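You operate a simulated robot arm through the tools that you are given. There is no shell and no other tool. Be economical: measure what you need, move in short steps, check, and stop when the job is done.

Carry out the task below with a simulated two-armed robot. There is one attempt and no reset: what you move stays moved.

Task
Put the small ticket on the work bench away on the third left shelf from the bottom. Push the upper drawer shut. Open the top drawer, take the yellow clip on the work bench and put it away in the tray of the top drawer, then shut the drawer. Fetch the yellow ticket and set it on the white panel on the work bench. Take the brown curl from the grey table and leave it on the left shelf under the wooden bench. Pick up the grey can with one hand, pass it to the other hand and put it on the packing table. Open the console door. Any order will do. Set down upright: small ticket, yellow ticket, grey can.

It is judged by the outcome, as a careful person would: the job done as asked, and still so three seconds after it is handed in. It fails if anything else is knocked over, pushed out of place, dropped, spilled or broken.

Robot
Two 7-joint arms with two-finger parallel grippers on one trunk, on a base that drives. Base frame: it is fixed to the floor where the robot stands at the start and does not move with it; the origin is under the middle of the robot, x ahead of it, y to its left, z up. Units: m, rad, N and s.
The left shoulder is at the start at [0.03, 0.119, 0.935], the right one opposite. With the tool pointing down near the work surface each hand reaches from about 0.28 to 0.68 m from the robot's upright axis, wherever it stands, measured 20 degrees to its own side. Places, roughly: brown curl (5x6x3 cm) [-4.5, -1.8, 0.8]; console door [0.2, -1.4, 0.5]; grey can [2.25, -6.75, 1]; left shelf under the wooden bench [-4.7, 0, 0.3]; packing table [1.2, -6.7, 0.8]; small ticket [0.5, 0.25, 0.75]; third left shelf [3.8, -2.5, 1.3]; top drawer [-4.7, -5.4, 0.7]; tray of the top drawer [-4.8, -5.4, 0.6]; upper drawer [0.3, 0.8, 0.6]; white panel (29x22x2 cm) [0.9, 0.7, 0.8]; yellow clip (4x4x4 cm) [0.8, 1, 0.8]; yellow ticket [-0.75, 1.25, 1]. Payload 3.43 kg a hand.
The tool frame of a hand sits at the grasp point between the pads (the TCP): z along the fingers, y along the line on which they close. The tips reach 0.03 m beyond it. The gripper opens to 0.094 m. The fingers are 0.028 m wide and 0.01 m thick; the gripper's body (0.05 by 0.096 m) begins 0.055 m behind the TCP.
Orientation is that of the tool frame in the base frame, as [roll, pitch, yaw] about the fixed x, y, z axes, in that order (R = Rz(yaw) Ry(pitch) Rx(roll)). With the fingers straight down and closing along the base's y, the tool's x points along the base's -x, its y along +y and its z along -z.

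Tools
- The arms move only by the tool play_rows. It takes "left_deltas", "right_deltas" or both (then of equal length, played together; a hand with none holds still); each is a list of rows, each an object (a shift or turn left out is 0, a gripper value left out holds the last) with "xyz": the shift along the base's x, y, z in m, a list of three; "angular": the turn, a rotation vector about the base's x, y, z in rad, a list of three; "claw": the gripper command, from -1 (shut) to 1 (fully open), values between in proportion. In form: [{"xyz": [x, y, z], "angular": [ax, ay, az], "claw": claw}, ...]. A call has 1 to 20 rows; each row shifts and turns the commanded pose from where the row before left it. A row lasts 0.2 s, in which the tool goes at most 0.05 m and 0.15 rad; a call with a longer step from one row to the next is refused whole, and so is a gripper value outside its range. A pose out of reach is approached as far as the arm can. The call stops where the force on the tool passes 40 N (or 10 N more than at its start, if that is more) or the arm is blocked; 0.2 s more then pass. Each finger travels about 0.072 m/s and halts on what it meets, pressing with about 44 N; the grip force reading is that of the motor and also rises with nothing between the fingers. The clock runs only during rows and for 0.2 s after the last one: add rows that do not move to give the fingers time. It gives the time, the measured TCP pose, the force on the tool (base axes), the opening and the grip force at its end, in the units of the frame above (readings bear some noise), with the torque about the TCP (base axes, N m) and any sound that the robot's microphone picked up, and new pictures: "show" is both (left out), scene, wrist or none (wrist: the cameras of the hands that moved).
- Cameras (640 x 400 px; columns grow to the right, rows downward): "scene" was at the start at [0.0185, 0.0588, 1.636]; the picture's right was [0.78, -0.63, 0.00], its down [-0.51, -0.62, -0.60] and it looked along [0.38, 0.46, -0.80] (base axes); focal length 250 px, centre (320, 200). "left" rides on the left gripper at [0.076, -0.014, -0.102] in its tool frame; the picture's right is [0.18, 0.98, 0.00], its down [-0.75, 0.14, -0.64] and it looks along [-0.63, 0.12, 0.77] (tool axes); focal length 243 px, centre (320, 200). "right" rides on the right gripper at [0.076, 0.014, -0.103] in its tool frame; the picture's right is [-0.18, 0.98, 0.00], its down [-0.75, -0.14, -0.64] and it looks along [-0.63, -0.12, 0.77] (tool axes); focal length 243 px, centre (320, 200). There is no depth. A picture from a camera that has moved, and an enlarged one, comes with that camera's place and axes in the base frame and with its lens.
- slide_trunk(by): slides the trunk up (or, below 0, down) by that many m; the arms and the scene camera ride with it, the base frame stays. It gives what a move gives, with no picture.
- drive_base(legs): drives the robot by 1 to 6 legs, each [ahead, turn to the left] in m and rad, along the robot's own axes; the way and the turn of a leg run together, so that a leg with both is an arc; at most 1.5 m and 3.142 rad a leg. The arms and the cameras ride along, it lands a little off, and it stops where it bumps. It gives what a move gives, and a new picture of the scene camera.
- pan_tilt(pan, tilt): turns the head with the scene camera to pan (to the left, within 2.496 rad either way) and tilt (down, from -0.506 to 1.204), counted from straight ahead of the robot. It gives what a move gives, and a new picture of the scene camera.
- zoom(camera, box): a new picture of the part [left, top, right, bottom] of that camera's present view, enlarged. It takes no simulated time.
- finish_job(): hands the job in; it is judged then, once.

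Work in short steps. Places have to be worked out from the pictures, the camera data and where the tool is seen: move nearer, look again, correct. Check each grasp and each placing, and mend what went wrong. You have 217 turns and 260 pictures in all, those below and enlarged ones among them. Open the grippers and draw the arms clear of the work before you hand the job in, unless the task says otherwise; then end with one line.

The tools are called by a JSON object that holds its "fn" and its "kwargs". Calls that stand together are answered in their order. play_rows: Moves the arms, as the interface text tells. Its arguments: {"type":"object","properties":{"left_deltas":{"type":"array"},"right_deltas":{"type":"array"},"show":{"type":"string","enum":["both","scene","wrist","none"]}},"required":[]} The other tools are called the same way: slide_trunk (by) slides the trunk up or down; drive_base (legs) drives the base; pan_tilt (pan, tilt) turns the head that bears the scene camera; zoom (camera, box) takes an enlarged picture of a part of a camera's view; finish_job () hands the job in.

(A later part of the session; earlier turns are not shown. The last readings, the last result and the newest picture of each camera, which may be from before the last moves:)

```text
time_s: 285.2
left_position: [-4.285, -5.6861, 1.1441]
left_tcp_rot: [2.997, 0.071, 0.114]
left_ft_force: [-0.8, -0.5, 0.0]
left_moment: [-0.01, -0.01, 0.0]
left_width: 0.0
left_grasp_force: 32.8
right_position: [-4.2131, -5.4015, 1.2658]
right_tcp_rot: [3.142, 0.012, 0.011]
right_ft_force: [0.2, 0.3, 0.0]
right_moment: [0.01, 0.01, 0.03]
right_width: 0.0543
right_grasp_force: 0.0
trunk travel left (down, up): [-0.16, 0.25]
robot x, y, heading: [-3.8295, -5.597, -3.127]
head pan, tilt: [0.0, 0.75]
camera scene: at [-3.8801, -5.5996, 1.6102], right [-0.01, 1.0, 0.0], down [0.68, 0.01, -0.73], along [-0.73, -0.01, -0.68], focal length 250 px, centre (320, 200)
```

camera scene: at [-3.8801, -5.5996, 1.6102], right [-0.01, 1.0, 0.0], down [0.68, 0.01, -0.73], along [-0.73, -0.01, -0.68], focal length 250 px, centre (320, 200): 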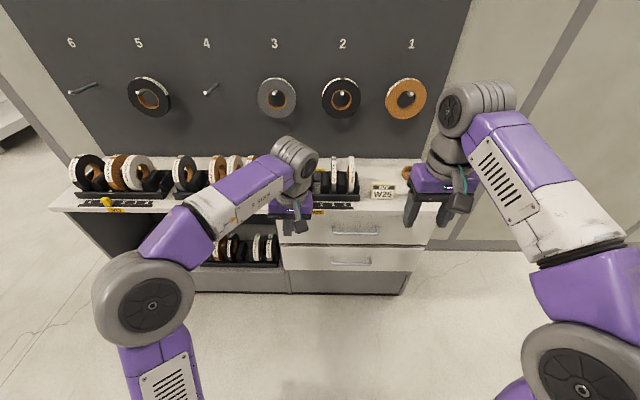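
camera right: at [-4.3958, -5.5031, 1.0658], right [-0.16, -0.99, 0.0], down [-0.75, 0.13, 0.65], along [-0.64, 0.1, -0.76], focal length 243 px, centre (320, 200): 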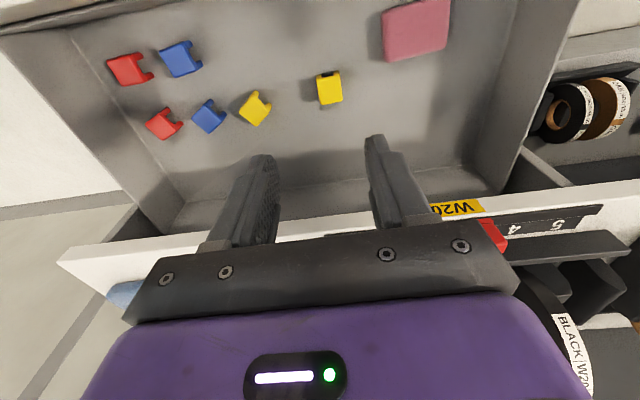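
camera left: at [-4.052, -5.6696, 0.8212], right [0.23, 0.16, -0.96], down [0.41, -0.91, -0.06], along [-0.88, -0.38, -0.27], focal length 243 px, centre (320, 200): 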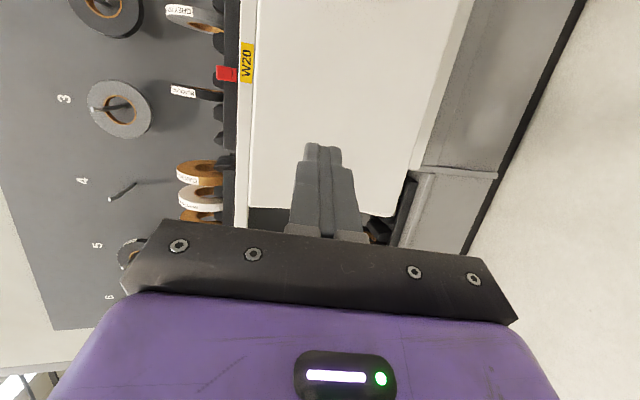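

Both drawers show closed and the left arm is in a good posture again. I level and retract the left hand a bit, then retrace the way north toward the curl table.

{"fn": "play_rows", "kwargs": {"left_deltas": [{"xyz": [0.03, 0, 0.02], "angular": [0.1, -0.035, 0], "claw": 0.6}, {"xyz": [0.03, 0.02, 0.02], "angular": [0.051, -0.018, 0]}, {"xyz": [0.03, 0.02, 0.02]}], "show": "none"}}

{"fn": "drive_base", "kwargs": {"legs": [[0, -1.075], [1.26, 0], [0, -0.506], [1.0, 0]]}}

```text
time_s: 286.0
left_position: [-4.1928, -5.6461, 1.205]
left_tcp_rot: [-3.141, 0.005, 0.121]
left_ft_force: [0.3, -0.3, -0.4]
left_moment: [-0.01, -0.04, 0.01]
left_width: 0.0753
left_grasp_force: 0.1
right_position: [-4.2111, -5.4029, 1.2663]
right_tcp_rot: [-3.141, 0.014, 0.011]
right_ft_force: [0.6, -0.1, 0.4]
right_moment: [0.04, -0.03, 0.01]
right_width: 0.0541
right_grasp_force: 0.0
trunk travel left (down, up): [-0.16, 0.25]
robot x, y, heading: [-3.8295, -5.6001, -3.13]
head pan, tilt: [0.0, 0.75]
```

```text
time_s: 301.3
left_position: [-4.4244, -3.1297, 1.2048]
left_tcp_rot: [-3.139, 0.005, -1.486]
left_ft_force: [-1.1, 1.0, 0.5]
left_moment: [-0.03, 0.02, 0.04]
left_width: 0.0751
left_grasp_force: 0.1
right_position: [-4.1794, -3.1212, 1.2657]
right_tcp_rot: [3.141, 0.013, -1.597]
right_ft_force: [-0.8, 0.5, -1.7]
right_moment: [-0.02, 0.02, 0.01]
right_width: 0.0539
right_grasp_force: 0.1
trunk travel left (down, up): [-0.16, 0.25]
robot x, y, heading: [-4.3891, -3.4978, 1.549]
head pan, tilt: [0.0, 0.75]
camera scene: at [-4.3888, -3.4426, 1.6102], right [1.0, -0.02, 0.0], down [-0.02, -0.68, -0.73], along [0.02, 0.73, -0.68], focal length 250 px, centre (320, 200)
```

scene: 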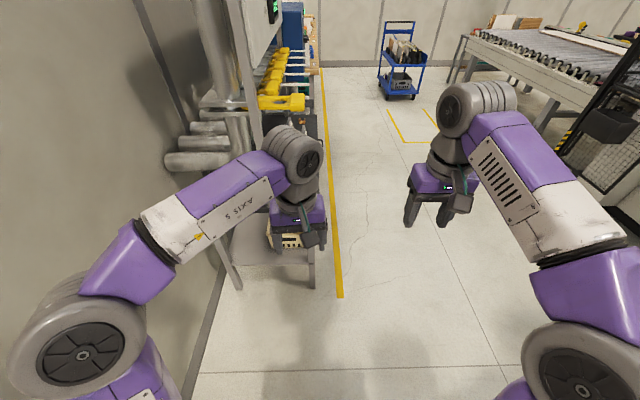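

I continue: veer around the table end, go to y≈−1.85 and face the curl table.

{"fn": "drive_base", "kwargs": {"legs": [[0, -0.63], [1.05, 0], [0, 0.654], [0.8, 0], [0, 1.571]]}}

```text
time_s: 317.8
left_position: [-4.1604, -1.9118, 1.2039]
left_tcp_rot: [3.142, 0.004, 0.108]
left_ft_force: [0.2, 0.2, 0.2]
left_moment: [0.01, 0.02, 0.01]
left_width: 0.0754
left_grasp_force: 0.1
right_position: [-4.1752, -1.6687, 1.2668]
right_tcp_rot: [3.141, 0.012, -0.004]
right_ft_force: [0.1, -0.8, -0.9]
right_moment: [-0.01, 0.02, 0.05]
right_width: 0.0544
right_grasp_force: 0.1
trunk travel left (down, up): [-0.16, 0.25]
robot x, y, heading: [-3.7928, -1.8728, -3.144]
head pan, tilt: [0.0, 0.75]
camera scene: at [-3.8457, -1.8712, 1.6102], right [0.0, 1.0, 0.0], down [0.68, 0.0, -0.73], along [-0.73, 0.0, -0.68], focal length 250 px, centre (320, 200)
```

scene: 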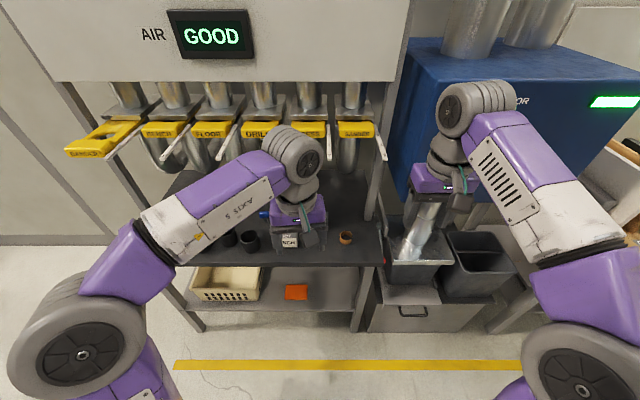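

The brown curl is at ≈(-4.475, -1.77) near the table's right front. I zoom to see its shape.

{"fn": "zoom", "kwargs": {"camera": "scene", "box": [260, 190, 400, 280]}}

```text
4.44 times, centred on (330, 235) of scene
camera zoom: at [-3.8457, -1.8712, 1.6102], right [0.0, 1.0, 0.0], down [0.68, 0.0, -0.73], along [-0.73, 0.0, -0.68], focal length 1111 px, centre (276, 44)
```

zoom: 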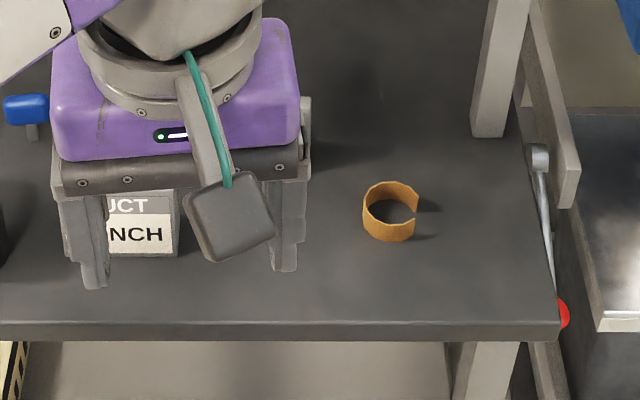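

The curl is a C-ring standing on its rim, gap toward +y. I'll pinch its −y wall with one finger inside. I lower the right hand in front of the table, then drive closer.

{"fn": "play_rows", "kwargs": {"right_deltas": [{"xyz": [0, -0.02, -0.045]}, {"xyz": [0, -0.02, -0.045]}, {"xyz": [0, -0.02, -0.045]}, {"xyz": [0, -0.02, -0.045]}, {"xyz": [0, -0.02, -0.045]}, {"xyz": [0, -0.02, -0.045]}], "left_deltas": [{"xyz": [0, -0.03, 0]}, {"xyz": [0.02, -0.03, 0]}, {"xyz": [0.03, -0.03, 0]}, {"xyz": [0.03, -0.03, 0]}, {}, {}], "show": "none"}}

{"fn": "drive_base", "kwargs": {"legs": [[0.14, 0]]}}

{"fn": "zoom", "kwargs": {"camera": "right", "box": [120, 0, 520, 250]}}

```text
time_s: 319.1
left_position: [-4.0795, -2.0363, 1.2056]
left_tcp_rot: [-3.139, 0.003, 0.106]
left_ft_force: [1.0, -0.4, -0.1]
left_moment: [0.0, 0.02, 0.0]
left_width: 0.0753
left_grasp_force: 0.1
right_position: [-4.1765, -1.7889, 0.9943]
right_tcp_rot: [3.142, 0.014, -0.003]
right_ft_force: [-0.8, -0.1, -0.1]
right_moment: [0.03, 0.01, -0.03]
right_width: 0.0541
right_grasp_force: 0.1
trunk travel left (down, up): [-0.16, 0.25]
robot x, y, heading: [-3.792, -1.8744, -3.139]
head pan, tilt: [0.0, 0.75]
```

```text
time_s: 320.5
left_position: [-4.2205, -2.035, 1.2054]
left_tcp_rot: [-3.141, 0.005, 0.109]
left_ft_force: [-0.2, 0.1, -0.5]
left_moment: [0.01, -0.03, -0.01]
left_width: 0.0752
left_grasp_force: 0.0
right_position: [-4.3181, -1.7893, 0.9949]
right_tcp_rot: [-3.14, 0.012, 0.001]
right_ft_force: [-0.1, 0.3, -0.2]
right_moment: [-0.03, -0.01, 0.01]
right_width: 0.0543
right_grasp_force: 0.1
trunk travel left (down, up): [-0.16, 0.25]
robot x, y, heading: [-3.9372, -1.8758, -3.136]
head pan, tilt: [0.0, 0.75]
camera scene: at [-3.9877, -1.8715, 1.6102], right [0.0, 1.0, 0.0], down [0.68, 0.0, -0.73], along [-0.73, 0.0, -0.68], focal length 250 px, centre (320, 200)
```

scene: 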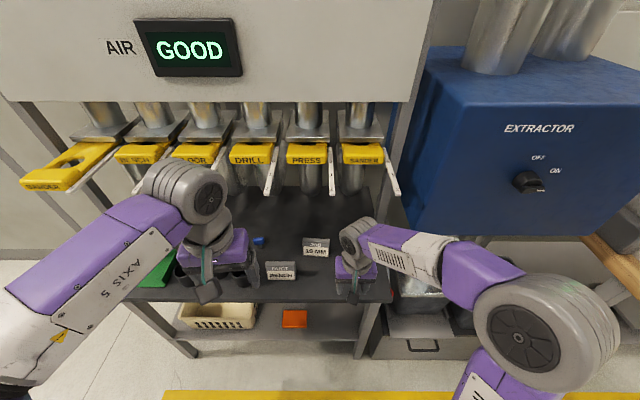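

```text
1.60 times, centred on (320, 125) of right
camera zoom: at [-4.2406, -1.8042, 1.0972], right [-0.18, -0.98, 0.0], down [-0.75, 0.14, 0.65], along [-0.64, 0.12, -0.76], focal length 388 px, centre (320, 320)
```

zoom: 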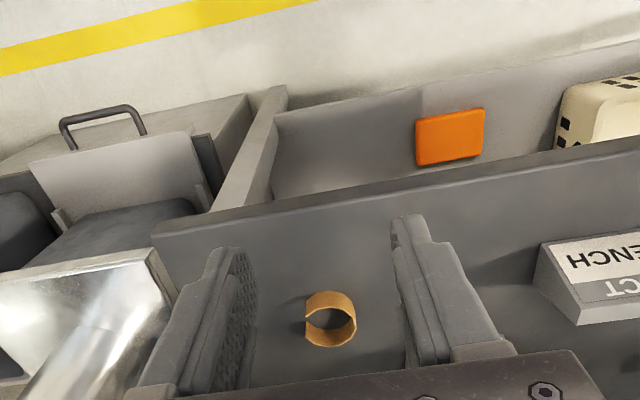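

Ring centre ≈(-4.478, -1.771), top z≈0.82. I lower to tip height just above it, set the opening to 3.6 cm, and move in under the levers, aiming at the −y wall (y≈−1.794).

{"fn": "play_rows", "kwargs": {"right_deltas": [{"xyz": [0, -0.003, -0.04], "claw": -0.22}, {"xyz": [0, -0.002, -0.04]}, {"xyz": [0, 0, -0.03]}, {"xyz": [-0.04, 0, 0]}, {"xyz": [-0.04, 0, 0]}, {"xyz": [-0.04, 0, 0]}, {"xyz": [-0.035, 0, 0]}], "show": "wrist"}}

```text
time_s: 322.1
left_position: [-4.2189, -2.0355, 1.2056]
left_tcp_rot: [3.141, 0.003, 0.11]
left_ft_force: [0.5, 0.5, -0.5]
left_moment: [-0.02, -0.03, 0.03]
left_width: 0.0753
left_grasp_force: 0.1
right_position: [-4.4711, -1.7945, 0.8841]
right_tcp_rot: [3.141, 0.012, 0.0]
right_ft_force: [-0.4, -0.1, -0.4]
right_moment: [0.02, 0.0, 0.01]
right_width: 0.037
right_grasp_force: 0.0
trunk travel left (down, up): [-0.16, 0.25]
robot x, y, heading: [-3.9369, -1.8726, -3.138]
head pan, tilt: [0.0, 0.75]
camera right: at [-4.3953, -1.8094, 0.9862], right [-0.18, -0.98, 0.0], down [-0.75, 0.14, 0.65], along [-0.64, 0.12, -0.76], focal length 243 px, centre (320, 200)
```

right: 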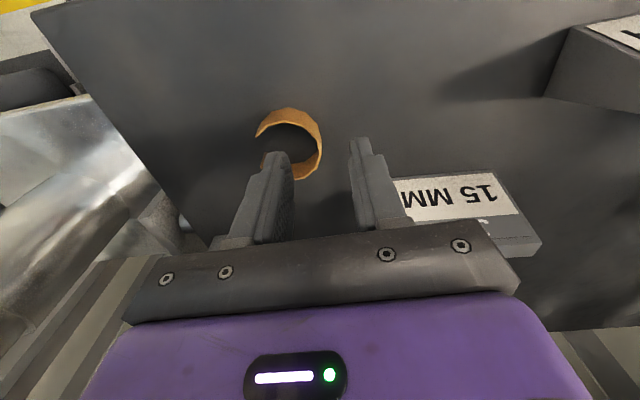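

The −y wall is at (-4.482, -1.792), right between the fingers. I adjust x by −1 cm, descend and pinch.

{"fn": "play_rows", "kwargs": {"right_deltas": [{"xyz": [-0.01, 0.002, -0.01]}, {"xyz": [0, 0, -0.02]}, {"xyz": [0, 0, -0.02]}, {}, {"claw": -1}, {}, {}], "show": "wrist"}}

```text
time_s: 323.7
left_position: [-4.2194, -2.0357, 1.2059]
left_tcp_rot: [-3.141, 0.004, 0.11]
left_ft_force: [-0.1, -0.1, 0.2]
left_moment: [0.0, -0.03, 0.01]
left_width: 0.0752
left_grasp_force: 0.1
right_position: [-4.4827, -1.7926, 0.8357]
right_tcp_rot: [-3.141, 0.011, -0.001]
right_ft_force: [0.1, -0.6, -0.9]
right_moment: [0.02, 0.04, 0.0]
right_width: 0.0075
right_grasp_force: 41.2
trunk travel left (down, up): [-0.16, 0.25]
robot x, y, heading: [-3.9376, -1.8686, -3.137]
head pan, tilt: [0.0, 0.75]
camera right: at [-4.4056, -1.8073, 0.9361], right [-0.18, -0.98, 0.0], down [-0.75, 0.14, 0.65], along [-0.64, 0.12, -0.76], focal length 243 px, centre (320, 200)
```

right: 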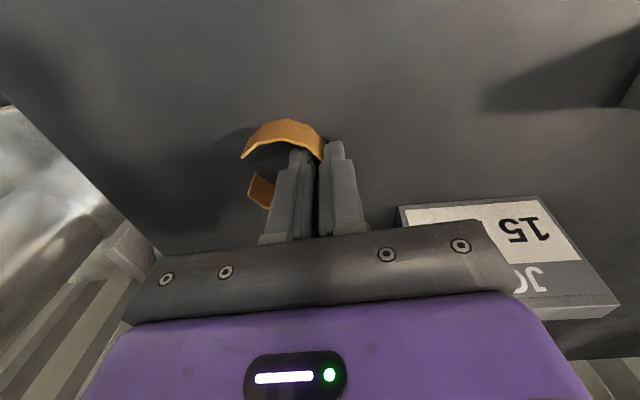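

Pinched (7.5 mm). I lift 5 cm and draw it out from under the levers.

{"fn": "play_rows", "kwargs": {"right_deltas": [{"xyz": [0, 0, 0.025]}, {"xyz": [0, 0, 0.03]}, {"xyz": [0.03, 0, 0.005]}, {"xyz": [0.04, 0, 0]}, {"xyz": [0.04, 0, 0.02]}, {"xyz": [0.04, 0, 0.02]}, {"xyz": [0.03, 0, 0.03]}], "show": "wrist"}}

{"fn": "drive_base", "kwargs": {"legs": [[-0.25, 0], [0, -1.571]]}}

```text
time_s: 325.3
left_position: [-4.2175, -2.0356, 1.2055]
left_tcp_rot: [3.141, 0.004, 0.109]
left_ft_force: [0.9, 0.4, 0.6]
left_moment: [0.0, 0.01, 0.01]
left_width: 0.0751
left_grasp_force: 0.0
right_position: [-4.3011, -1.7925, 0.9639]
right_tcp_rot: [-3.141, 0.014, 0.001]
right_ft_force: [-0.3, -0.3, 0.2]
right_moment: [0.01, -0.02, 0.01]
right_width: 0.0071
right_grasp_force: 41.3
trunk travel left (down, up): [-0.16, 0.25]
robot x, y, heading: [-3.9372, -1.8715, -3.14]
head pan, tilt: [0.0, 0.75]
camera right: at [-4.2242, -1.8072, 1.0666], right [-0.18, -0.98, 0.0], down [-0.74, 0.14, 0.65], along [-0.64, 0.12, -0.76], focal length 243 px, centre (320, 200)
```

right: 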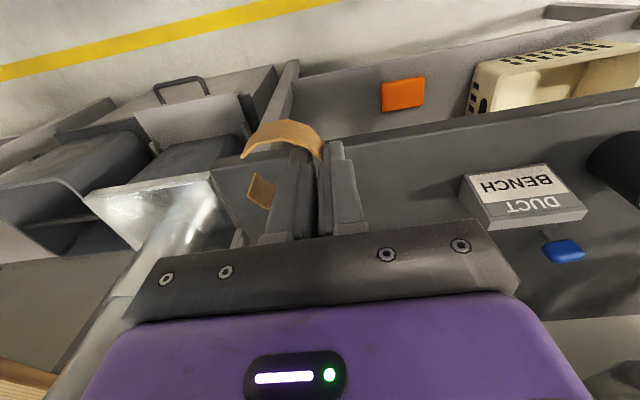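

```text
time_s: 330.9
left_position: [-3.8493, -1.5854, 1.2048]
left_tcp_rot: [3.142, 0.004, -1.474]
left_ft_force: [-0.5, -0.4, -0.2]
left_moment: [0.03, 0.01, -0.02]
left_width: 0.0754
left_grasp_force: 0.1
right_position: [-3.6055, -1.5048, 0.9639]
right_tcp_rot: [-3.141, 0.011, -1.584]
right_ft_force: [-0.4, 0.1, -0.8]
right_moment: [0.0, 0.03, 0.02]
right_width: 0.0071
right_grasp_force: 40.9
trunk travel left (down, up): [-0.16, 0.25]
robot x, y, heading: [-3.6906, -1.8721, 1.557]
head pan, tilt: [0.0, 0.75]
camera scene: at [-3.6886, -1.8171, 1.6102], right [1.0, -0.01, 0.0], down [-0.01, -0.68, -0.73], along [0.01, 0.73, -0.68], focal length 250 px, centre (320, 200)
```

scene: 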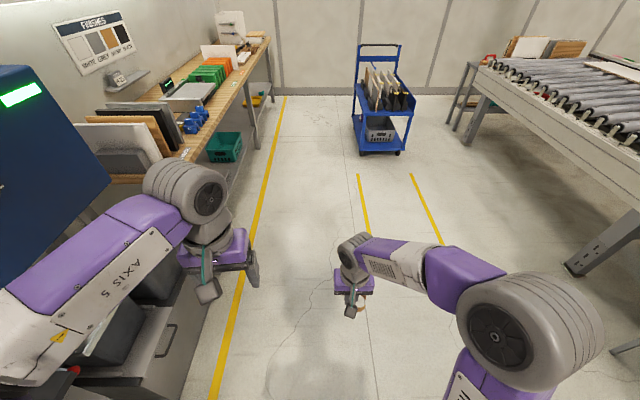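

The curl is held. I drive to y≈−0.2 and face the wooden bench to view its left lower shelf.

{"fn": "drive_base", "kwargs": {"legs": [[1.5, 0], [0.15, 0], [0, 1.571]]}}

{"fn": "pan_tilt", "kwargs": {"pan": 0.0, "tilt": 0.9}}

```text
time_s: 343.2
left_position: [-3.9572, -0.3725, 1.2055]
left_tcp_rot: [3.141, 0.004, 0.084]
left_ft_force: [-0.3, -0.3, -0.5]
left_moment: [0.02, 0.0, 0.01]
left_width: 0.0754
left_grasp_force: 0.0
right_position: [-4.0335, -0.1257, 0.9631]
right_tcp_rot: [-3.14, 0.014, -0.025]
right_ft_force: [-0.5, 0.0, -0.1]
right_moment: [-0.01, -0.03, -0.01]
right_width: 0.0067
right_grasp_force: 40.9
trunk travel left (down, up): [-0.16, 0.25]
robot x, y, heading: [-3.6656, -0.2194, 3.117]
head pan, tilt: [0.0, 0.75]
camera scene: at [-3.721, -0.214, 1.6102], right [0.02, 1.0, 0.0], down [0.68, -0.02, -0.73], along [-0.73, 0.02, -0.68], focal length 250 px, centre (320, 200)
```

scene: 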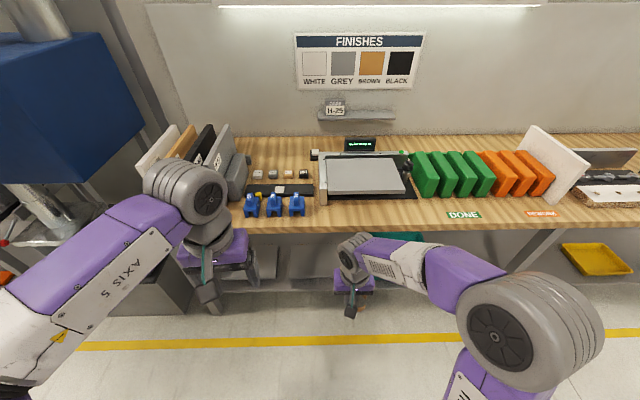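

```text
time_s: 343.9
left_position: [-3.9581, -0.3714, 1.2057]
left_tcp_rot: [-3.14, 0.003, 0.084]
left_ft_force: [-0.8, -0.1, -0.3]
left_moment: [-0.01, -0.01, 0.01]
left_width: 0.0752
left_grasp_force: 0.1
right_position: [-4.0355, -0.1265, 0.9635]
right_tcp_rot: [3.141, 0.012, -0.027]
right_ft_force: [0.3, 0.0, 0.6]
right_moment: [-0.01, 0.0, 0.04]
right_width: 0.0069
right_grasp_force: 40.4
trunk travel left (down, up): [-0.16, 0.25]
robot x, y, heading: [-3.6713, -0.2178, 3.125]
head pan, tilt: [0.0, 0.901]
camera scene: at [-3.7136, -0.2141, 1.5984], right [0.02, 1.0, 0.0], down [0.78, -0.02, -0.62], along [-0.62, 0.01, -0.78], focal length 250 px, centre (320, 200)
```

scene: 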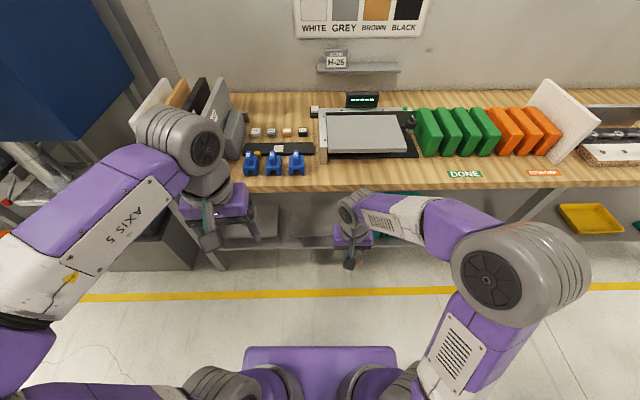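

The left bay spans y≈−0.8…0.8; its front edge is x≈−4.40, z≈0.3. I lower the trunk and bring the right hand low with fingers pitched forward to look at the shelf.

{"fn": "slide_trunk", "kwargs": {"by": -0.16}}

{"fn": "play_rows", "kwargs": {"left_deltas": [{"xyz": [0, 0, 0.04]}, {"xyz": [0, 0, 0.04]}, {"xyz": [0, 0, 0.04]}, {"xyz": [0, 0, 0.04]}, {}, {}, {}, {}, {}], "right_deltas": [{"xyz": [0, 0, -0.02]}, {"xyz": [-0.01, 0, -0.03], "angular": [0, 0.12, 0]}, {"xyz": [-0.01, 0, -0.03], "angular": [0, 0.12, 0]}, {"xyz": [-0.01, 0, -0.03], "angular": [0, 0.12, 0]}, {"xyz": [-0.01, 0, -0.03], "angular": [0, 0.12, 0]}, {"xyz": [-0.01, 0, -0.03], "angular": [0, 0.12, 0]}, {"xyz": [0, 0, -0.03], "angular": [0, 0.12, 0]}, {"xyz": [0, 0, -0.03], "angular": [0, 0.12, 0]}, {"xyz": [0, 0, -0.03], "angular": [0, 0.12, 0]}], "show": "both"}}

```text
time_s: 345.7
left_position: [-3.9593, -0.371, 1.0455]
left_tcp_rot: [3.141, 0.005, 0.084]
left_ft_force: [0.4, -0.3, -0.1]
left_moment: [0.03, -0.01, 0.0]
left_width: 0.0751
left_grasp_force: 0.1
right_position: [-4.0341, -0.1255, 0.8044]
right_tcp_rot: [3.141, 0.012, -0.025]
right_ft_force: [0.3, 0.5, 0.5]
right_moment: [-0.01, -0.02, 0.0]
right_width: 0.0065
right_grasp_force: 41.0
trunk travel left (down, up): [0.0, 0.41]
robot x, y, heading: [-3.6658, -0.215, 3.119]
head pan, tilt: [0.0, 0.901]
```

```text
time_s: 347.7
left_position: [-3.9579, -0.3711, 1.1464]
left_tcp_rot: [3.14, 0.004, 0.084]
left_ft_force: [0.2, -0.1, -0.2]
left_moment: [0.02, 0.0, 0.0]
left_width: 0.0754
left_grasp_force: 0.1
left hand out of reach, approached as far as the arm can: row 3, 4
right_position: [-4.086, -0.1268, 0.5431]
right_tcp_rot: [3.105, 0.976, -0.044]
right_ft_force: [-0.6, 0.5, 0.2]
right_moment: [-0.02, -0.03, -0.02]
right_width: 0.0071
right_grasp_force: 40.9
trunk travel left (down, up): [0.0, 0.41]
robot x, y, heading: [-3.6728, -0.2156, 3.119]
head pan, tilt: [0.0, 0.901]
camera scene: at [-3.7138, -0.214, 1.4383], right [0.02, 1.0, 0.0], down [0.78, -0.02, -0.62], along [-0.62, 0.01, -0.78], focal length 250 px, centre (320, 200)
camera right: at [-3.9595, -0.1429, 0.5393], right [-0.12, -0.98, 0.17], down [0.11, 0.16, 0.98], along [-0.99, 0.14, 0.09], focal length 243 px, centre (320, 200)
camera left: at [-3.8826, -0.3507, 1.2488], right [0.26, -0.96, 0.0], down [-0.74, -0.2, 0.65], along [-0.62, -0.17, -0.76], focal length 243 px, centre (320, 200)
```

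scene: 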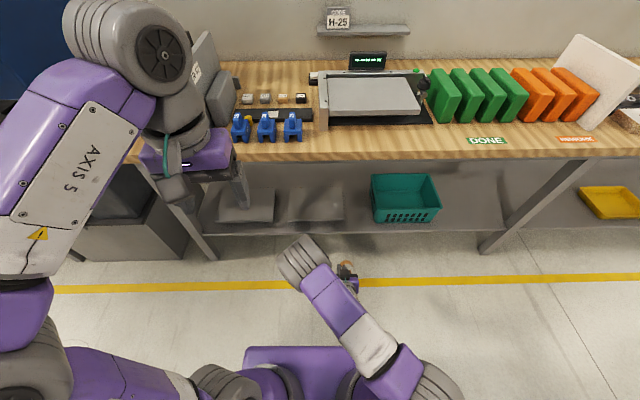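
right: 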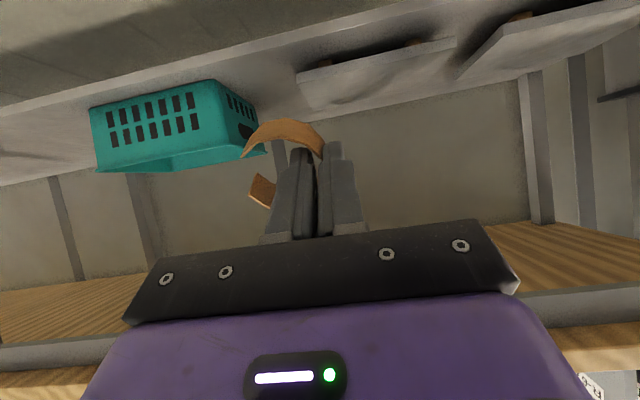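
left: 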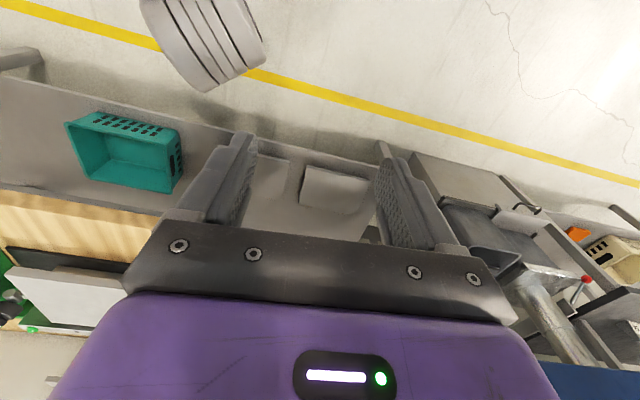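

The shelf shows two grey sheets, the teal basket (y≈0.09–0.49), and free space right of it, before the leg (y≈0.5–0.8). I shift the base north by 0.72 m to place the curl there (y≈0.63).

{"fn": "drive_base", "kwargs": {"legs": [[0, -1.548], [0.74, 0], [0, 1.571]]}}

```text
time_s: 359.3
left_position: [-3.9655, 0.3682, 1.1451]
left_tcp_rot: [-3.141, 0.005, 0.114]
left_ft_force: [0.0, -0.4, -0.1]
left_moment: [-0.03, 0.0, 0.0]
left_width: 0.0754
left_grasp_force: 0.2
right_position: [-4.1022, 0.6093, 0.5442]
right_tcp_rot: [3.103, 0.973, -0.015]
right_ft_force: [0.0, 0.5, 0.3]
right_moment: [-0.03, 0.02, 0.03]
right_width: 0.0069
right_grasp_force: 40.5
trunk travel left (down, up): [0.0, 0.41]
robot x, y, heading: [-3.6797, 0.5327, -3.137]
head pan, tilt: [0.0, 0.901]
camera scene: at [-3.7265, 0.5333, 1.4383], right [-0.01, 1.0, 0.0], down [0.78, 0.01, -0.62], along [-0.62, -0.01, -0.78], focal length 250 px, centre (320, 200)
```

scene: 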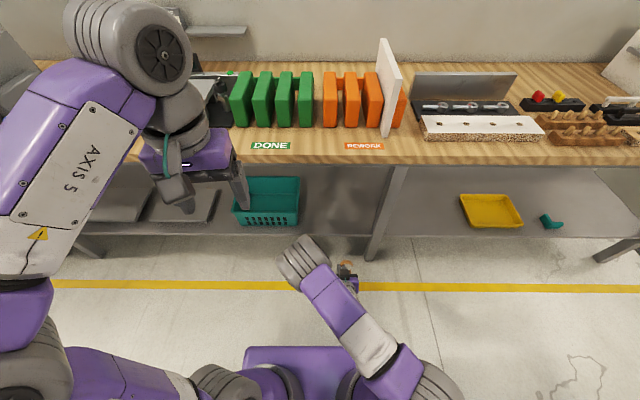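

Free gap y≈0.42–0.82, hand at y 0.61. I drive 0.30 m forward so the hand enters beneath the bench top.

{"fn": "drive_base", "kwargs": {"legs": [[0.3, 0]]}}

{"fn": "play_rows", "kwargs": {"right_deltas": [{"xyz": [-0.03, 0, -0.03]}, {"xyz": [-0.03, 0, -0.03]}, {"xyz": [-0.02, 0, -0.03]}], "show": "both"}}

```text
time_s: 361.3
left_position: [-4.266, 0.3662, 1.146]
left_tcp_rot: [-3.141, 0.006, 0.114]
left_ft_force: [0.2, 0.4, -0.7]
left_moment: [0.0, -0.01, 0.01]
left_width: 0.0754
left_grasp_force: 0.0
right_position: [-4.4015, 0.6077, 0.544]
right_tcp_rot: [3.103, 0.973, -0.016]
right_ft_force: [0.7, -0.5, -0.2]
right_moment: [-0.01, 0.0, 0.01]
right_width: 0.0068
right_grasp_force: 40.7
trunk travel left (down, up): [0.0, 0.41]
robot x, y, heading: [-3.9836, 0.5263, -3.129]
head pan, tilt: [0.0, 0.901]
camera scene: at [-4.026, 0.5308, 1.4383], right [-0.01, 1.0, 0.0], down [0.78, 0.01, -0.62], along [-0.62, -0.01, -0.78], focal length 250 px, centre (320, 200)
```

scene: 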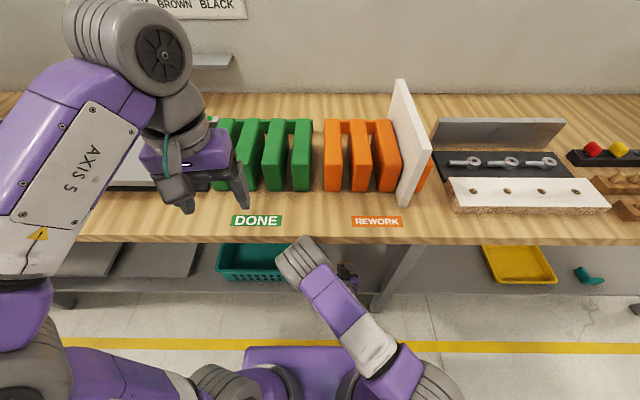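

```text
time_s: 362.3
left_position: [-4.2359, 0.366, 1.1513]
left_tcp_rot: [-3.137, 0.026, 0.114]
left_ft_force: [0.6, -1.6, 0.0]
left_moment: [0.14, 0.02, 0.01]
left_width: 0.0753
left_grasp_force: 0.0
right_position: [-4.4771, 0.5811, 0.4791]
right_tcp_rot: [3.092, 1.033, 0.018]
right_ft_force: [0.1, -0.1, 0.1]
right_moment: [-0.01, 0.0, 0.0]
right_width: 0.0068
right_grasp_force: 41.3
trunk travel left (down, up): [0.0, 0.41]
robot x, y, heading: [-3.9765, 0.5309, -3.132]
head pan, tilt: [0.0, 0.901]
stopped in row 3 (right hand): the arm was blocked; the commanded pose is now the measured one
camera scene: at [-3.9892, 0.5278, 1.4387], right [-0.01, 1.0, 0.0], down [0.77, 0.01, -0.64], along [-0.64, 0.0, -0.77], focal length 250 px, centre (320, 200)
camera right: at [-4.3497, 0.5741, 0.4679], right [-0.03, -0.98, 0.18], down [0.15, 0.18, 0.97], along [-0.99, 0.06, 0.14], focal length 243 px, centre (320, 200)
```

scene: 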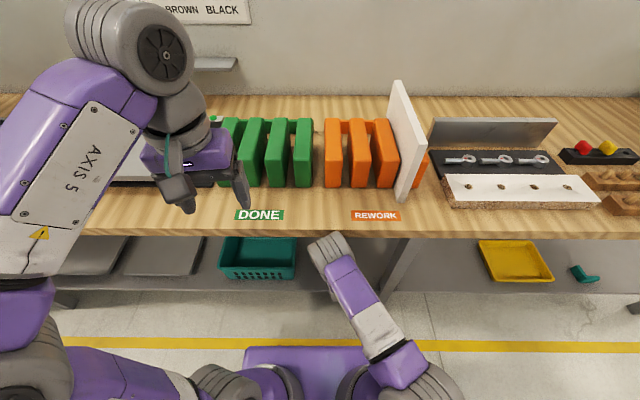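
right: 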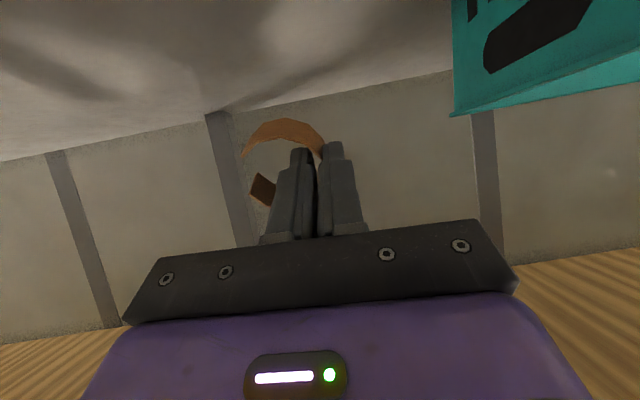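

The wrist knuckle touched the bench edge (robot leaned slightly). I back off at once, and pitch the hand to nearly horizontal so the wrist passes below the bench top.

{"fn": "play_rows", "kwargs": {"right_deltas": [{"xyz": [0.03, 0, 0]}, {"xyz": [0.03, 0, 0]}, {"xyz": [0.03, 0, 0]}, {"xyz": [0.02, 0.01, 0], "angular": [0, 0.1, 0]}, {"xyz": [0.01, 0.01, -0.01], "angular": [0, 0.1, 0]}, {"xyz": [0, 0.01, -0.01], "angular": [0, 0.1, 0]}, {"xyz": [0, 0, -0.01], "angular": [0, 0.1, 0]}], "show": "both"}}

```text
time_s: 363.9
left_position: [-4.2614, 0.3668, 1.1455]
left_tcp_rot: [3.141, 0.005, 0.113]
left_ft_force: [0.2, -0.2, 0.5]
left_moment: [-0.02, -0.01, -0.02]
left_width: 0.0752
left_grasp_force: 0.0
right_position: [-4.3646, 0.6194, 0.432]
right_tcp_rot: [3.111, 1.395, 0.02]
right_ft_force: [-0.6, 0.2, 0.0]
right_moment: [0.0, -0.01, 0.01]
right_width: 0.0064
right_grasp_force: 40.7
trunk travel left (down, up): [0.0, 0.41]
robot x, y, heading: [-3.9792, 0.5312, -3.131]
head pan, tilt: [0.0, 0.901]
camera scene: at [-4.0222, 0.5301, 1.4382], right [-0.01, 1.0, 0.0], down [0.78, 0.01, -0.62], along [-0.62, -0.01, -0.78], focal length 250 px, centre (320, 200)
camera right: at [-4.2504, 0.6105, 0.3761], right [0.02, -0.98, 0.19], down [0.49, 0.17, 0.85], along [-0.87, 0.08, 0.49], focal length 243 px, centre (320, 200)
```

scene: 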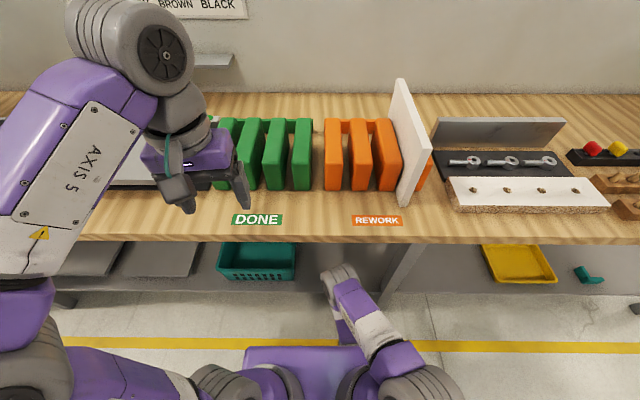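
right: 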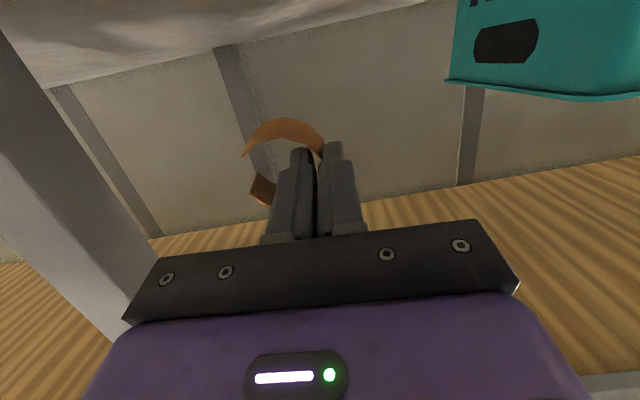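

The robot is upright again, hand nearly horizontal at (-4.36, 0.62, 0.43). I move in carefully in small steps, watching for blocking.

{"fn": "play_rows", "kwargs": {"right_deltas": [{"xyz": [-0.02, 0, -0.01]}, {"xyz": [-0.02, 0, -0.01]}, {"xyz": [-0.02, 0, 0]}], "show": "both"}}

```text
time_s: 364.7
left_position: [-4.2618, 0.3666, 1.1447]
left_tcp_rot: [3.141, 0.006, 0.115]
left_ft_force: [1.0, -0.5, 0.3]
left_moment: [-0.03, -0.02, -0.02]
left_width: 0.0753
left_grasp_force: 0.0
right_position: [-4.4231, 0.6195, 0.4125]
right_tcp_rot: [3.118, 1.394, 0.029]
right_ft_force: [0.4, -0.2, -0.7]
right_moment: [-0.02, 0.0, -0.01]
right_width: 0.0063
right_grasp_force: 40.8
trunk travel left (down, up): [0.0, 0.41]
robot x, y, heading: [-3.9741, 0.5311, -3.127]
head pan, tilt: [0.0, 0.901]
camera scene: at [-4.0222, 0.5301, 1.4383], right [-0.01, 1.0, 0.0], down [0.78, 0.01, -0.62], along [-0.62, -0.01, -0.78], focal length 250 px, centre (320, 200)
camera right: at [-4.3096, 0.61, 0.3563], right [0.02, -0.98, 0.19], down [0.49, 0.17, 0.85], along [-0.87, 0.07, 0.49], focal length 243 px, centre (320, 200)
```

scene: 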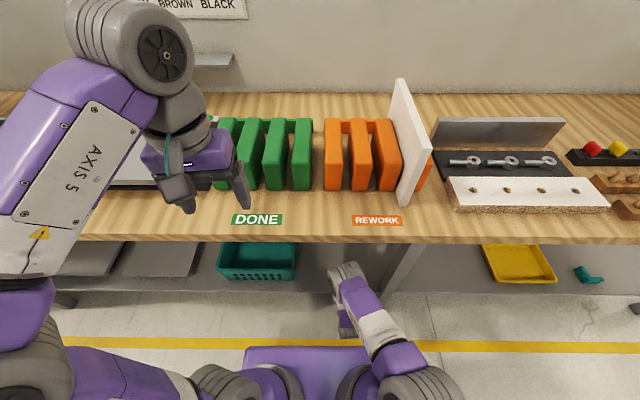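
right: 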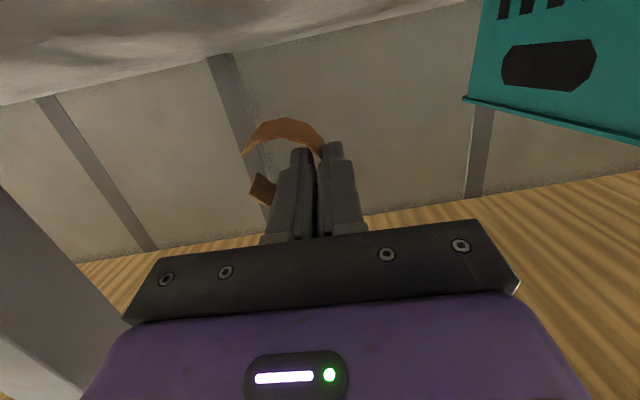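

It moves in freely. For a gentler set-down I want less pitch (ring flatter) but low: back out a little, pitch to ≈0.95 at low height, then go in.

{"fn": "play_rows", "kwargs": {"right_deltas": [{"xyz": [0.03, 0, 0]}, {"xyz": [0.03, 0, 0.01], "angular": [0, -0.11, 0]}, {"xyz": [0, 0, 0], "angular": [0, -0.11, 0]}, {"xyz": [0, 0, 0], "angular": [0, -0.11, 0]}, {"xyz": [0, 0, 0], "angular": [0, -0.11, 0]}, {"xyz": [-0.02, 0, -0.01]}, {"xyz": [-0.03, 0, 0]}, {"xyz": [-0.03, 0, 0]}], "show": "both"}}

```text
time_s: 366.5
left_position: [-4.2687, 0.3586, 1.1401]
left_tcp_rot: [-3.134, -0.001, 0.113]
left_ft_force: [-0.1, 0.1, 0.4]
left_moment: [0.01, -0.05, 0.02]
left_width: 0.0752
left_grasp_force: 0.1
right_position: [-4.4302, 0.614, 0.3972]
right_tcp_rot: [3.118, 0.92, 0.043]
right_ft_force: [0.2, -0.5, 0.3]
right_moment: [-0.02, -0.02, 0.03]
right_width: 0.0063
right_grasp_force: 40.9
trunk travel left (down, up): [0.0, 0.41]
robot x, y, heading: [-3.98, 0.529, -3.129]
head pan, tilt: [0.0, 0.901]
camera scene: at [-4.0291, 0.518, 1.4359], right [-0.01, 1.0, 0.01], down [0.79, 0.01, -0.62], along [-0.62, 0.0, -0.79], focal length 250 px, centre (320, 200)
camera right: at [-4.302, 0.607, 0.3991], right [-0.05, -0.99, 0.16], down [0.04, 0.16, 0.99], along [-1.0, 0.06, 0.04], focal length 243 px, centre (320, 200)
```

scene: 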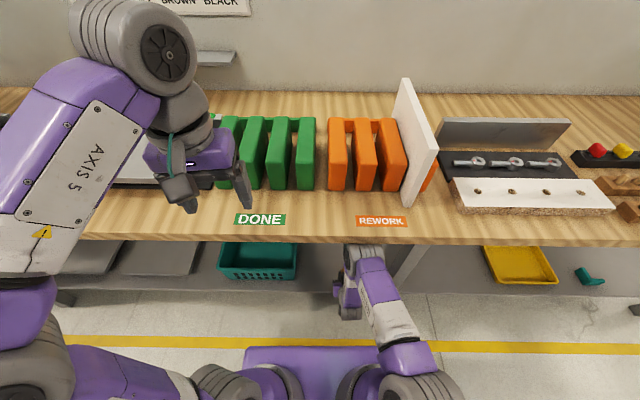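
right: 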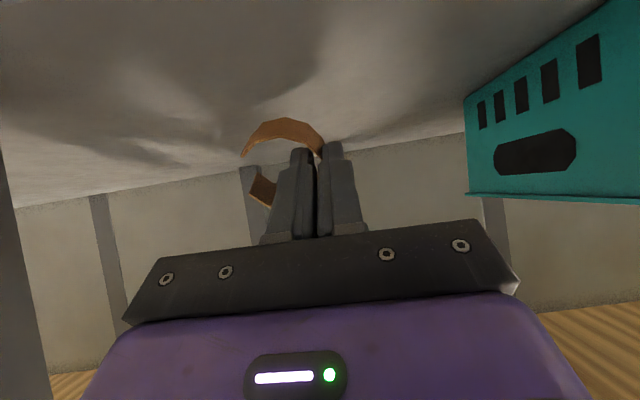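

The ring is over the shelf (≈7 cm inside the edge). I lower until contact.

{"fn": "play_rows", "kwargs": {"right_deltas": [{"xyz": [0, 0, -0.012]}, {"xyz": [0, 0, -0.012]}, {"xyz": [0, 0, -0.01]}, {"xyz": [0, 0, -0.01]}], "show": "wrist"}}

```text
time_s: 367.5
left_position: [-4.2619, 0.3674, 1.1452]
left_tcp_rot: [3.141, 0.005, 0.114]
left_ft_force: [0.3, 0.4, -0.1]
left_moment: [-0.01, 0.0, 0.02]
left_width: 0.0749
left_grasp_force: 0.0
right_position: [-4.446, 0.6206, 0.3703]
right_tcp_rot: [3.095, 0.957, 0.008]
right_ft_force: [-0.6, 0.5, -1.3]
right_moment: [-0.07, -0.02, 0.03]
right_width: 0.0066
right_grasp_force: 40.9
trunk travel left (down, up): [0.0, 0.41]
robot x, y, heading: [-3.9814, 0.53, -3.13]
head pan, tilt: [0.0, 0.901]
camera right: at [-4.318, 0.6111, 0.3671], right [-0.06, -0.98, 0.18], down [0.08, 0.17, 0.98], along [-0.99, 0.08, 0.07], focal length 243 px, centre (320, 200)
```

right: 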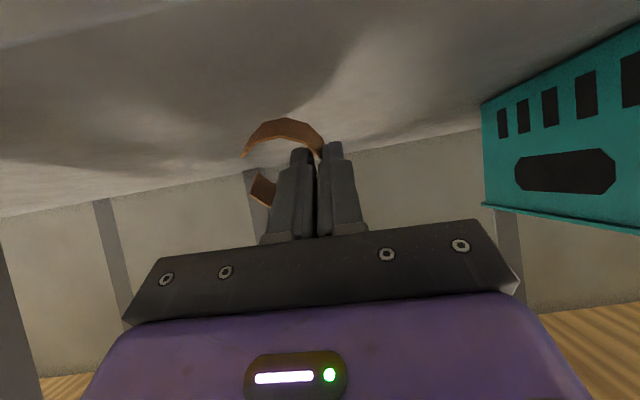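

By the picture the shelf is at z≈0.31, so nearly there. I lower a little more.

{"fn": "play_rows", "kwargs": {"right_deltas": [{"xyz": [0, 0, -0.008]}, {"xyz": [0, 0, -0.008]}, {}], "show": "wrist"}}

```text
time_s: 368.3
left_position: [-4.2632, 0.3654, 1.146]
left_tcp_rot: [3.141, 0.005, 0.112]
left_ft_force: [-0.1, 0.4, 0.3]
left_moment: [-0.03, -0.02, 0.0]
left_width: 0.0754
left_grasp_force: 0.0
right_position: [-4.4443, 0.6206, 0.3522]
right_tcp_rot: [3.094, 0.957, 0.008]
right_ft_force: [-0.5, -0.4, 0.0]
right_moment: [0.03, -0.01, 0.01]
right_width: 0.006
right_grasp_force: 40.7
trunk travel left (down, up): [0.0, 0.41]
robot x, y, heading: [-3.9813, 0.5299, -3.131]
head pan, tilt: [0.0, 0.901]
camera right: at [-4.3173, 0.6107, 0.3505], right [-0.06, -0.98, 0.18], down [0.08, 0.17, 0.98], along [-0.99, 0.07, 0.07], focal length 243 px, centre (320, 200)
```

right: 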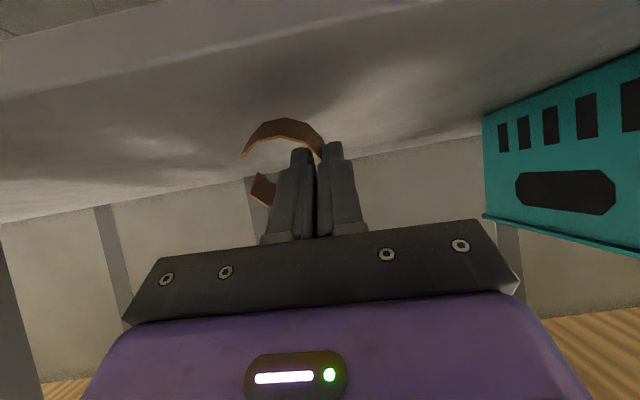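

Still no contact; continue in 6 mm steps.

{"fn": "play_rows", "kwargs": {"right_deltas": [{"xyz": [0, 0, -0.006]}, {"xyz": [0, 0, -0.006]}, {}], "show": "wrist"}}

```text
time_s: 369.1
left_position: [-4.2601, 0.3665, 1.147]
left_tcp_rot: [-3.14, 0.007, 0.113]
left_ft_force: [0.0, -0.5, -1.1]
left_moment: [-0.01, 0.03, 0.01]
left_width: 0.0754
left_grasp_force: 0.1
right_position: [-4.4448, 0.6208, 0.3421]
right_tcp_rot: [3.097, 0.964, 0.008]
right_ft_force: [7.6, 0.0, 26.4]
right_moment: [0.39, 0.03, -0.15]
right_width: 0.0065
right_grasp_force: 41.0
trunk travel left (down, up): [0.0, 0.41]
robot x, y, heading: [-3.9792, 0.53, -3.135]
head pan, tilt: [0.0, 0.901]
camera right: at [-4.3179, 0.6111, 0.3397], right [-0.06, -0.98, 0.18], down [0.09, 0.17, 0.98], along [-0.99, 0.07, 0.08], focal length 243 px, centre (320, 200)
```

right: 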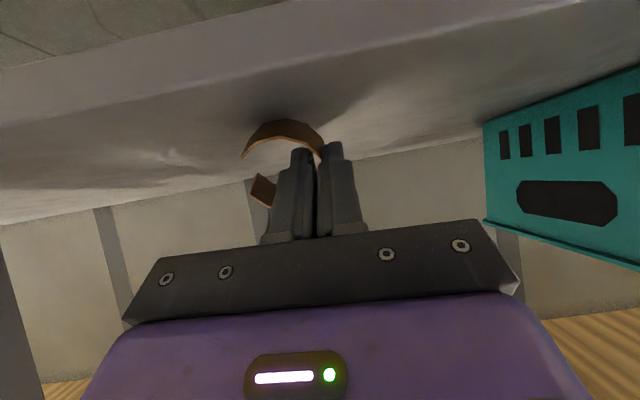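

Contact via the ring (Fz 26 N, offset toward ring centre). I release and withdraw along the finger direction.

{"fn": "play_rows", "kwargs": {"right_deltas": [{"claw": -0.4}, {}, {}, {"xyz": [0.016, 0, 0.011]}, {"xyz": [0.016, 0, 0.011]}, {"xyz": [0.02, 0, 0.012]}, {"xyz": [0.03, 0, 0.005]}], "show": "wrist"}}

```text
time_s: 370.7
left_position: [-4.2616, 0.3668, 1.1472]
left_tcp_rot: [-3.141, 0.005, 0.113]
left_ft_force: [-0.7, -0.3, 0.3]
left_moment: [-0.01, -0.02, -0.03]
left_width: 0.0751
left_grasp_force: 0.2
right_position: [-4.3614, 0.6206, 0.3798]
right_tcp_rot: [3.093, 0.956, 0.009]
right_ft_force: [-1.0, -0.3, -0.3]
right_moment: [-0.01, 0.01, -0.02]
right_width: 0.0283
right_grasp_force: 0.0
trunk travel left (down, up): [0.0, 0.41]
robot x, y, heading: [-3.9738, 0.5304, -3.131]
head pan, tilt: [0.0, 0.901]
camera right: at [-4.2344, 0.6117, 0.3781], right [-0.06, -0.98, 0.18], down [0.08, 0.17, 0.98], along [-0.99, 0.07, 0.07], focal length 243 px, centre (320, 200)
```

right: 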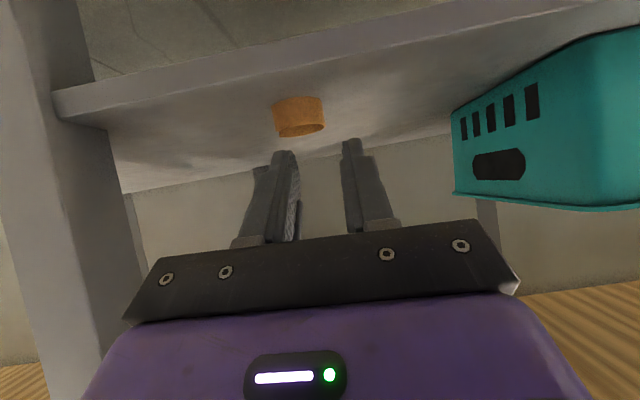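

The curl sits flat on the left shelf. I withdraw, back away, and restore the right hand to fingers-down with the trunk raised.

{"fn": "play_rows", "kwargs": {"right_deltas": [{"xyz": [0.04, 0, 0.0]}, {"xyz": [0.04, 0, 0]}], "show": "none"}}

{"fn": "drive_base", "kwargs": {"legs": [[-0.3, 0]]}}

{"fn": "play_rows", "kwargs": {"right_deltas": [{"xyz": [0, 0, 0.04], "angular": [0, -0.12, 0]}, {"xyz": [0, 0, 0.045], "angular": [0, -0.12, 0]}, {"xyz": [0, 0, 0.045], "angular": [0, -0.12, 0]}, {"xyz": [0, 0, 0.045], "angular": [0, -0.12, 0]}, {"xyz": [0, 0, 0.045], "angular": [0, -0.12, 0]}, {"xyz": [-0.02, 0, 0.045], "angular": [0, -0.12, 0]}, {"xyz": [-0.02, 0, 0.045], "angular": [0, -0.12, 0]}, {"xyz": [-0.02, 0, 0.045], "angular": [0, -0.1, 0]}, {"xyz": [-0.02, 0, 0.045]}, {"xyz": [0, 0, 0.045]}], "show": "none"}}

{"fn": "slide_trunk", "kwargs": {"by": 0.2}}

{"fn": "drive_base", "kwargs": {"legs": [[0, -1.571], [1.4, 0], [0, -1.571]]}}

```text
time_s: 371.3
left_position: [-4.2616, 0.3668, 1.1456]
left_tcp_rot: [-3.141, 0.006, 0.112]
left_ft_force: [0.3, -0.2, -0.4]
left_moment: [0.02, 0.0, 0.01]
left_width: 0.0752
left_grasp_force: 0.0
right_position: [-4.3122, 0.6232, 0.3854]
right_tcp_rot: [3.097, 0.993, 0.006]
right_ft_force: [-2.2, 0.2, 1.4]
right_moment: [0.0, -0.23, -0.09]
right_width: 0.0281
right_grasp_force: 0.1
trunk travel left (down, up): [0.0, 0.41]
robot x, y, heading: [-3.9776, 0.5283, -3.132]
head pan, tilt: [0.0, 0.901]
stopped in row 2 (right hand): the force on the tool passed its limit at 60 N (the readings are from after the stop); the commanded pose is now the measured one
```

```text
time_s: 373.4
left_position: [-3.957, 0.3692, 1.1457]
left_tcp_rot: [-3.141, 0.004, 0.111]
left_ft_force: [-0.3, -0.7, -0.5]
left_moment: [0.01, 0.02, 0.03]
left_width: 0.0752
left_grasp_force: 0.0
right_position: [-4.0057, 0.6275, 0.3854]
right_tcp_rot: [3.098, 0.993, 0.001]
right_ft_force: [-12.0, 1.2, 4.4]
right_moment: [0.02, -0.51, 0.17]
right_width: 0.0279
right_grasp_force: 0.0
trunk travel left (down, up): [0.0, 0.41]
robot x, y, heading: [-3.6714, 0.532, -3.135]
head pan, tilt: [0.0, 0.901]
camera scene: at [-3.7161, 0.5323, 1.4384], right [0.0, 1.0, 0.0], down [0.78, 0.0, -0.62], along [-0.62, 0.0, -0.78], focal length 250 px, centre (320, 200)
```

scene: 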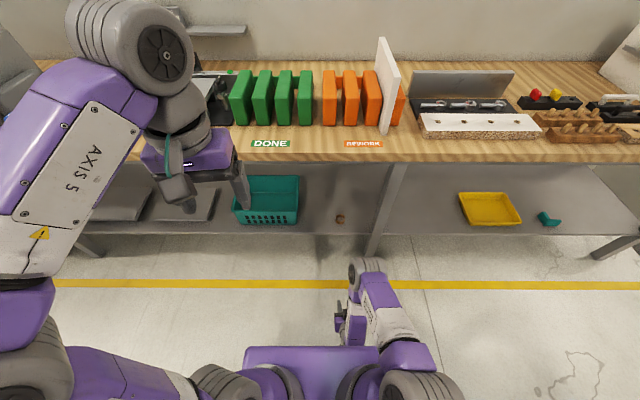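

```text
time_s: 375.6
left_position: [-3.956, 0.3711, 1.146]
left_tcp_rot: [-3.141, 0.005, 0.107]
left_ft_force: [-0.4, -0.4, -0.7]
left_moment: [-0.01, -0.02, 0.01]
left_width: 0.0753
left_grasp_force: 0.0
right_position: [-4.0829, 0.6262, 0.8329]
right_tcp_rot: [3.095, 0.052, 0.0]
right_ft_force: [0.6, -0.4, 0.8]
right_moment: [-0.03, 0.0, 0.01]
right_width: 0.0284
right_grasp_force: 0.1
trunk travel left (down, up): [0.0, 0.41]
robot x, y, heading: [-3.67, 0.5325, -3.133]
head pan, tilt: [0.0, 0.901]
```

```text
time_s: 377.8
left_position: [-3.9571, 0.3703, 1.3463]
left_tcp_rot: [3.141, 0.004, 0.11]
left_ft_force: [-0.8, 0.4, -0.1]
left_moment: [-0.01, -0.02, 0.03]
left_width: 0.0751
left_grasp_force: 0.0
right_position: [-4.085, 0.6267, 1.0303]
right_tcp_rot: [3.096, 0.052, 0.002]
right_ft_force: [-0.4, -1.5, 0.3]
right_moment: [-0.01, 0.0, -0.03]
right_width: 0.0284
right_grasp_force: 0.0
trunk travel left (down, up): [-0.2, 0.21]
robot x, y, heading: [-3.6708, 0.5289, -3.139]
head pan, tilt: [0.0, 0.901]
```

```text
time_s: 392.4
left_position: [-3.4036, 2.1148, 1.3449]
left_tcp_rot: [-3.141, 0.004, -3.024]
left_ft_force: [-0.6, 0.3, -0.7]
left_moment: [0.01, -0.01, -0.02]
left_width: 0.0753
left_grasp_force: 0.1
right_position: [-3.2751, 1.8571, 1.0318]
right_tcp_rot: [3.097, 0.051, -3.133]
right_ft_force: [-0.8, -0.5, 0.0]
right_moment: [0.0, -0.01, -0.01]
right_width: 0.0284
right_grasp_force: 0.2
trunk travel left (down, up): [-0.2, 0.21]
robot x, y, heading: [-3.6866, 1.9485, 0.012]
head pan, tilt: [0.0, 0.901]
camera scene: at [-3.6396, 1.9517, 1.6383], right [0.01, -1.0, 0.0], down [-0.78, -0.01, -0.62], along [0.62, 0.01, -0.78], focal length 250 px, centre (320, 200)
```

scene: 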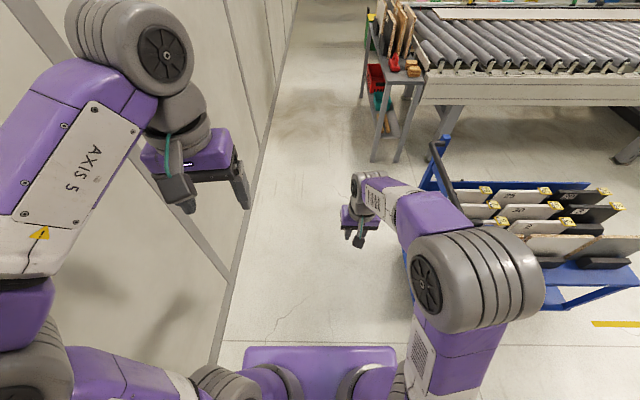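

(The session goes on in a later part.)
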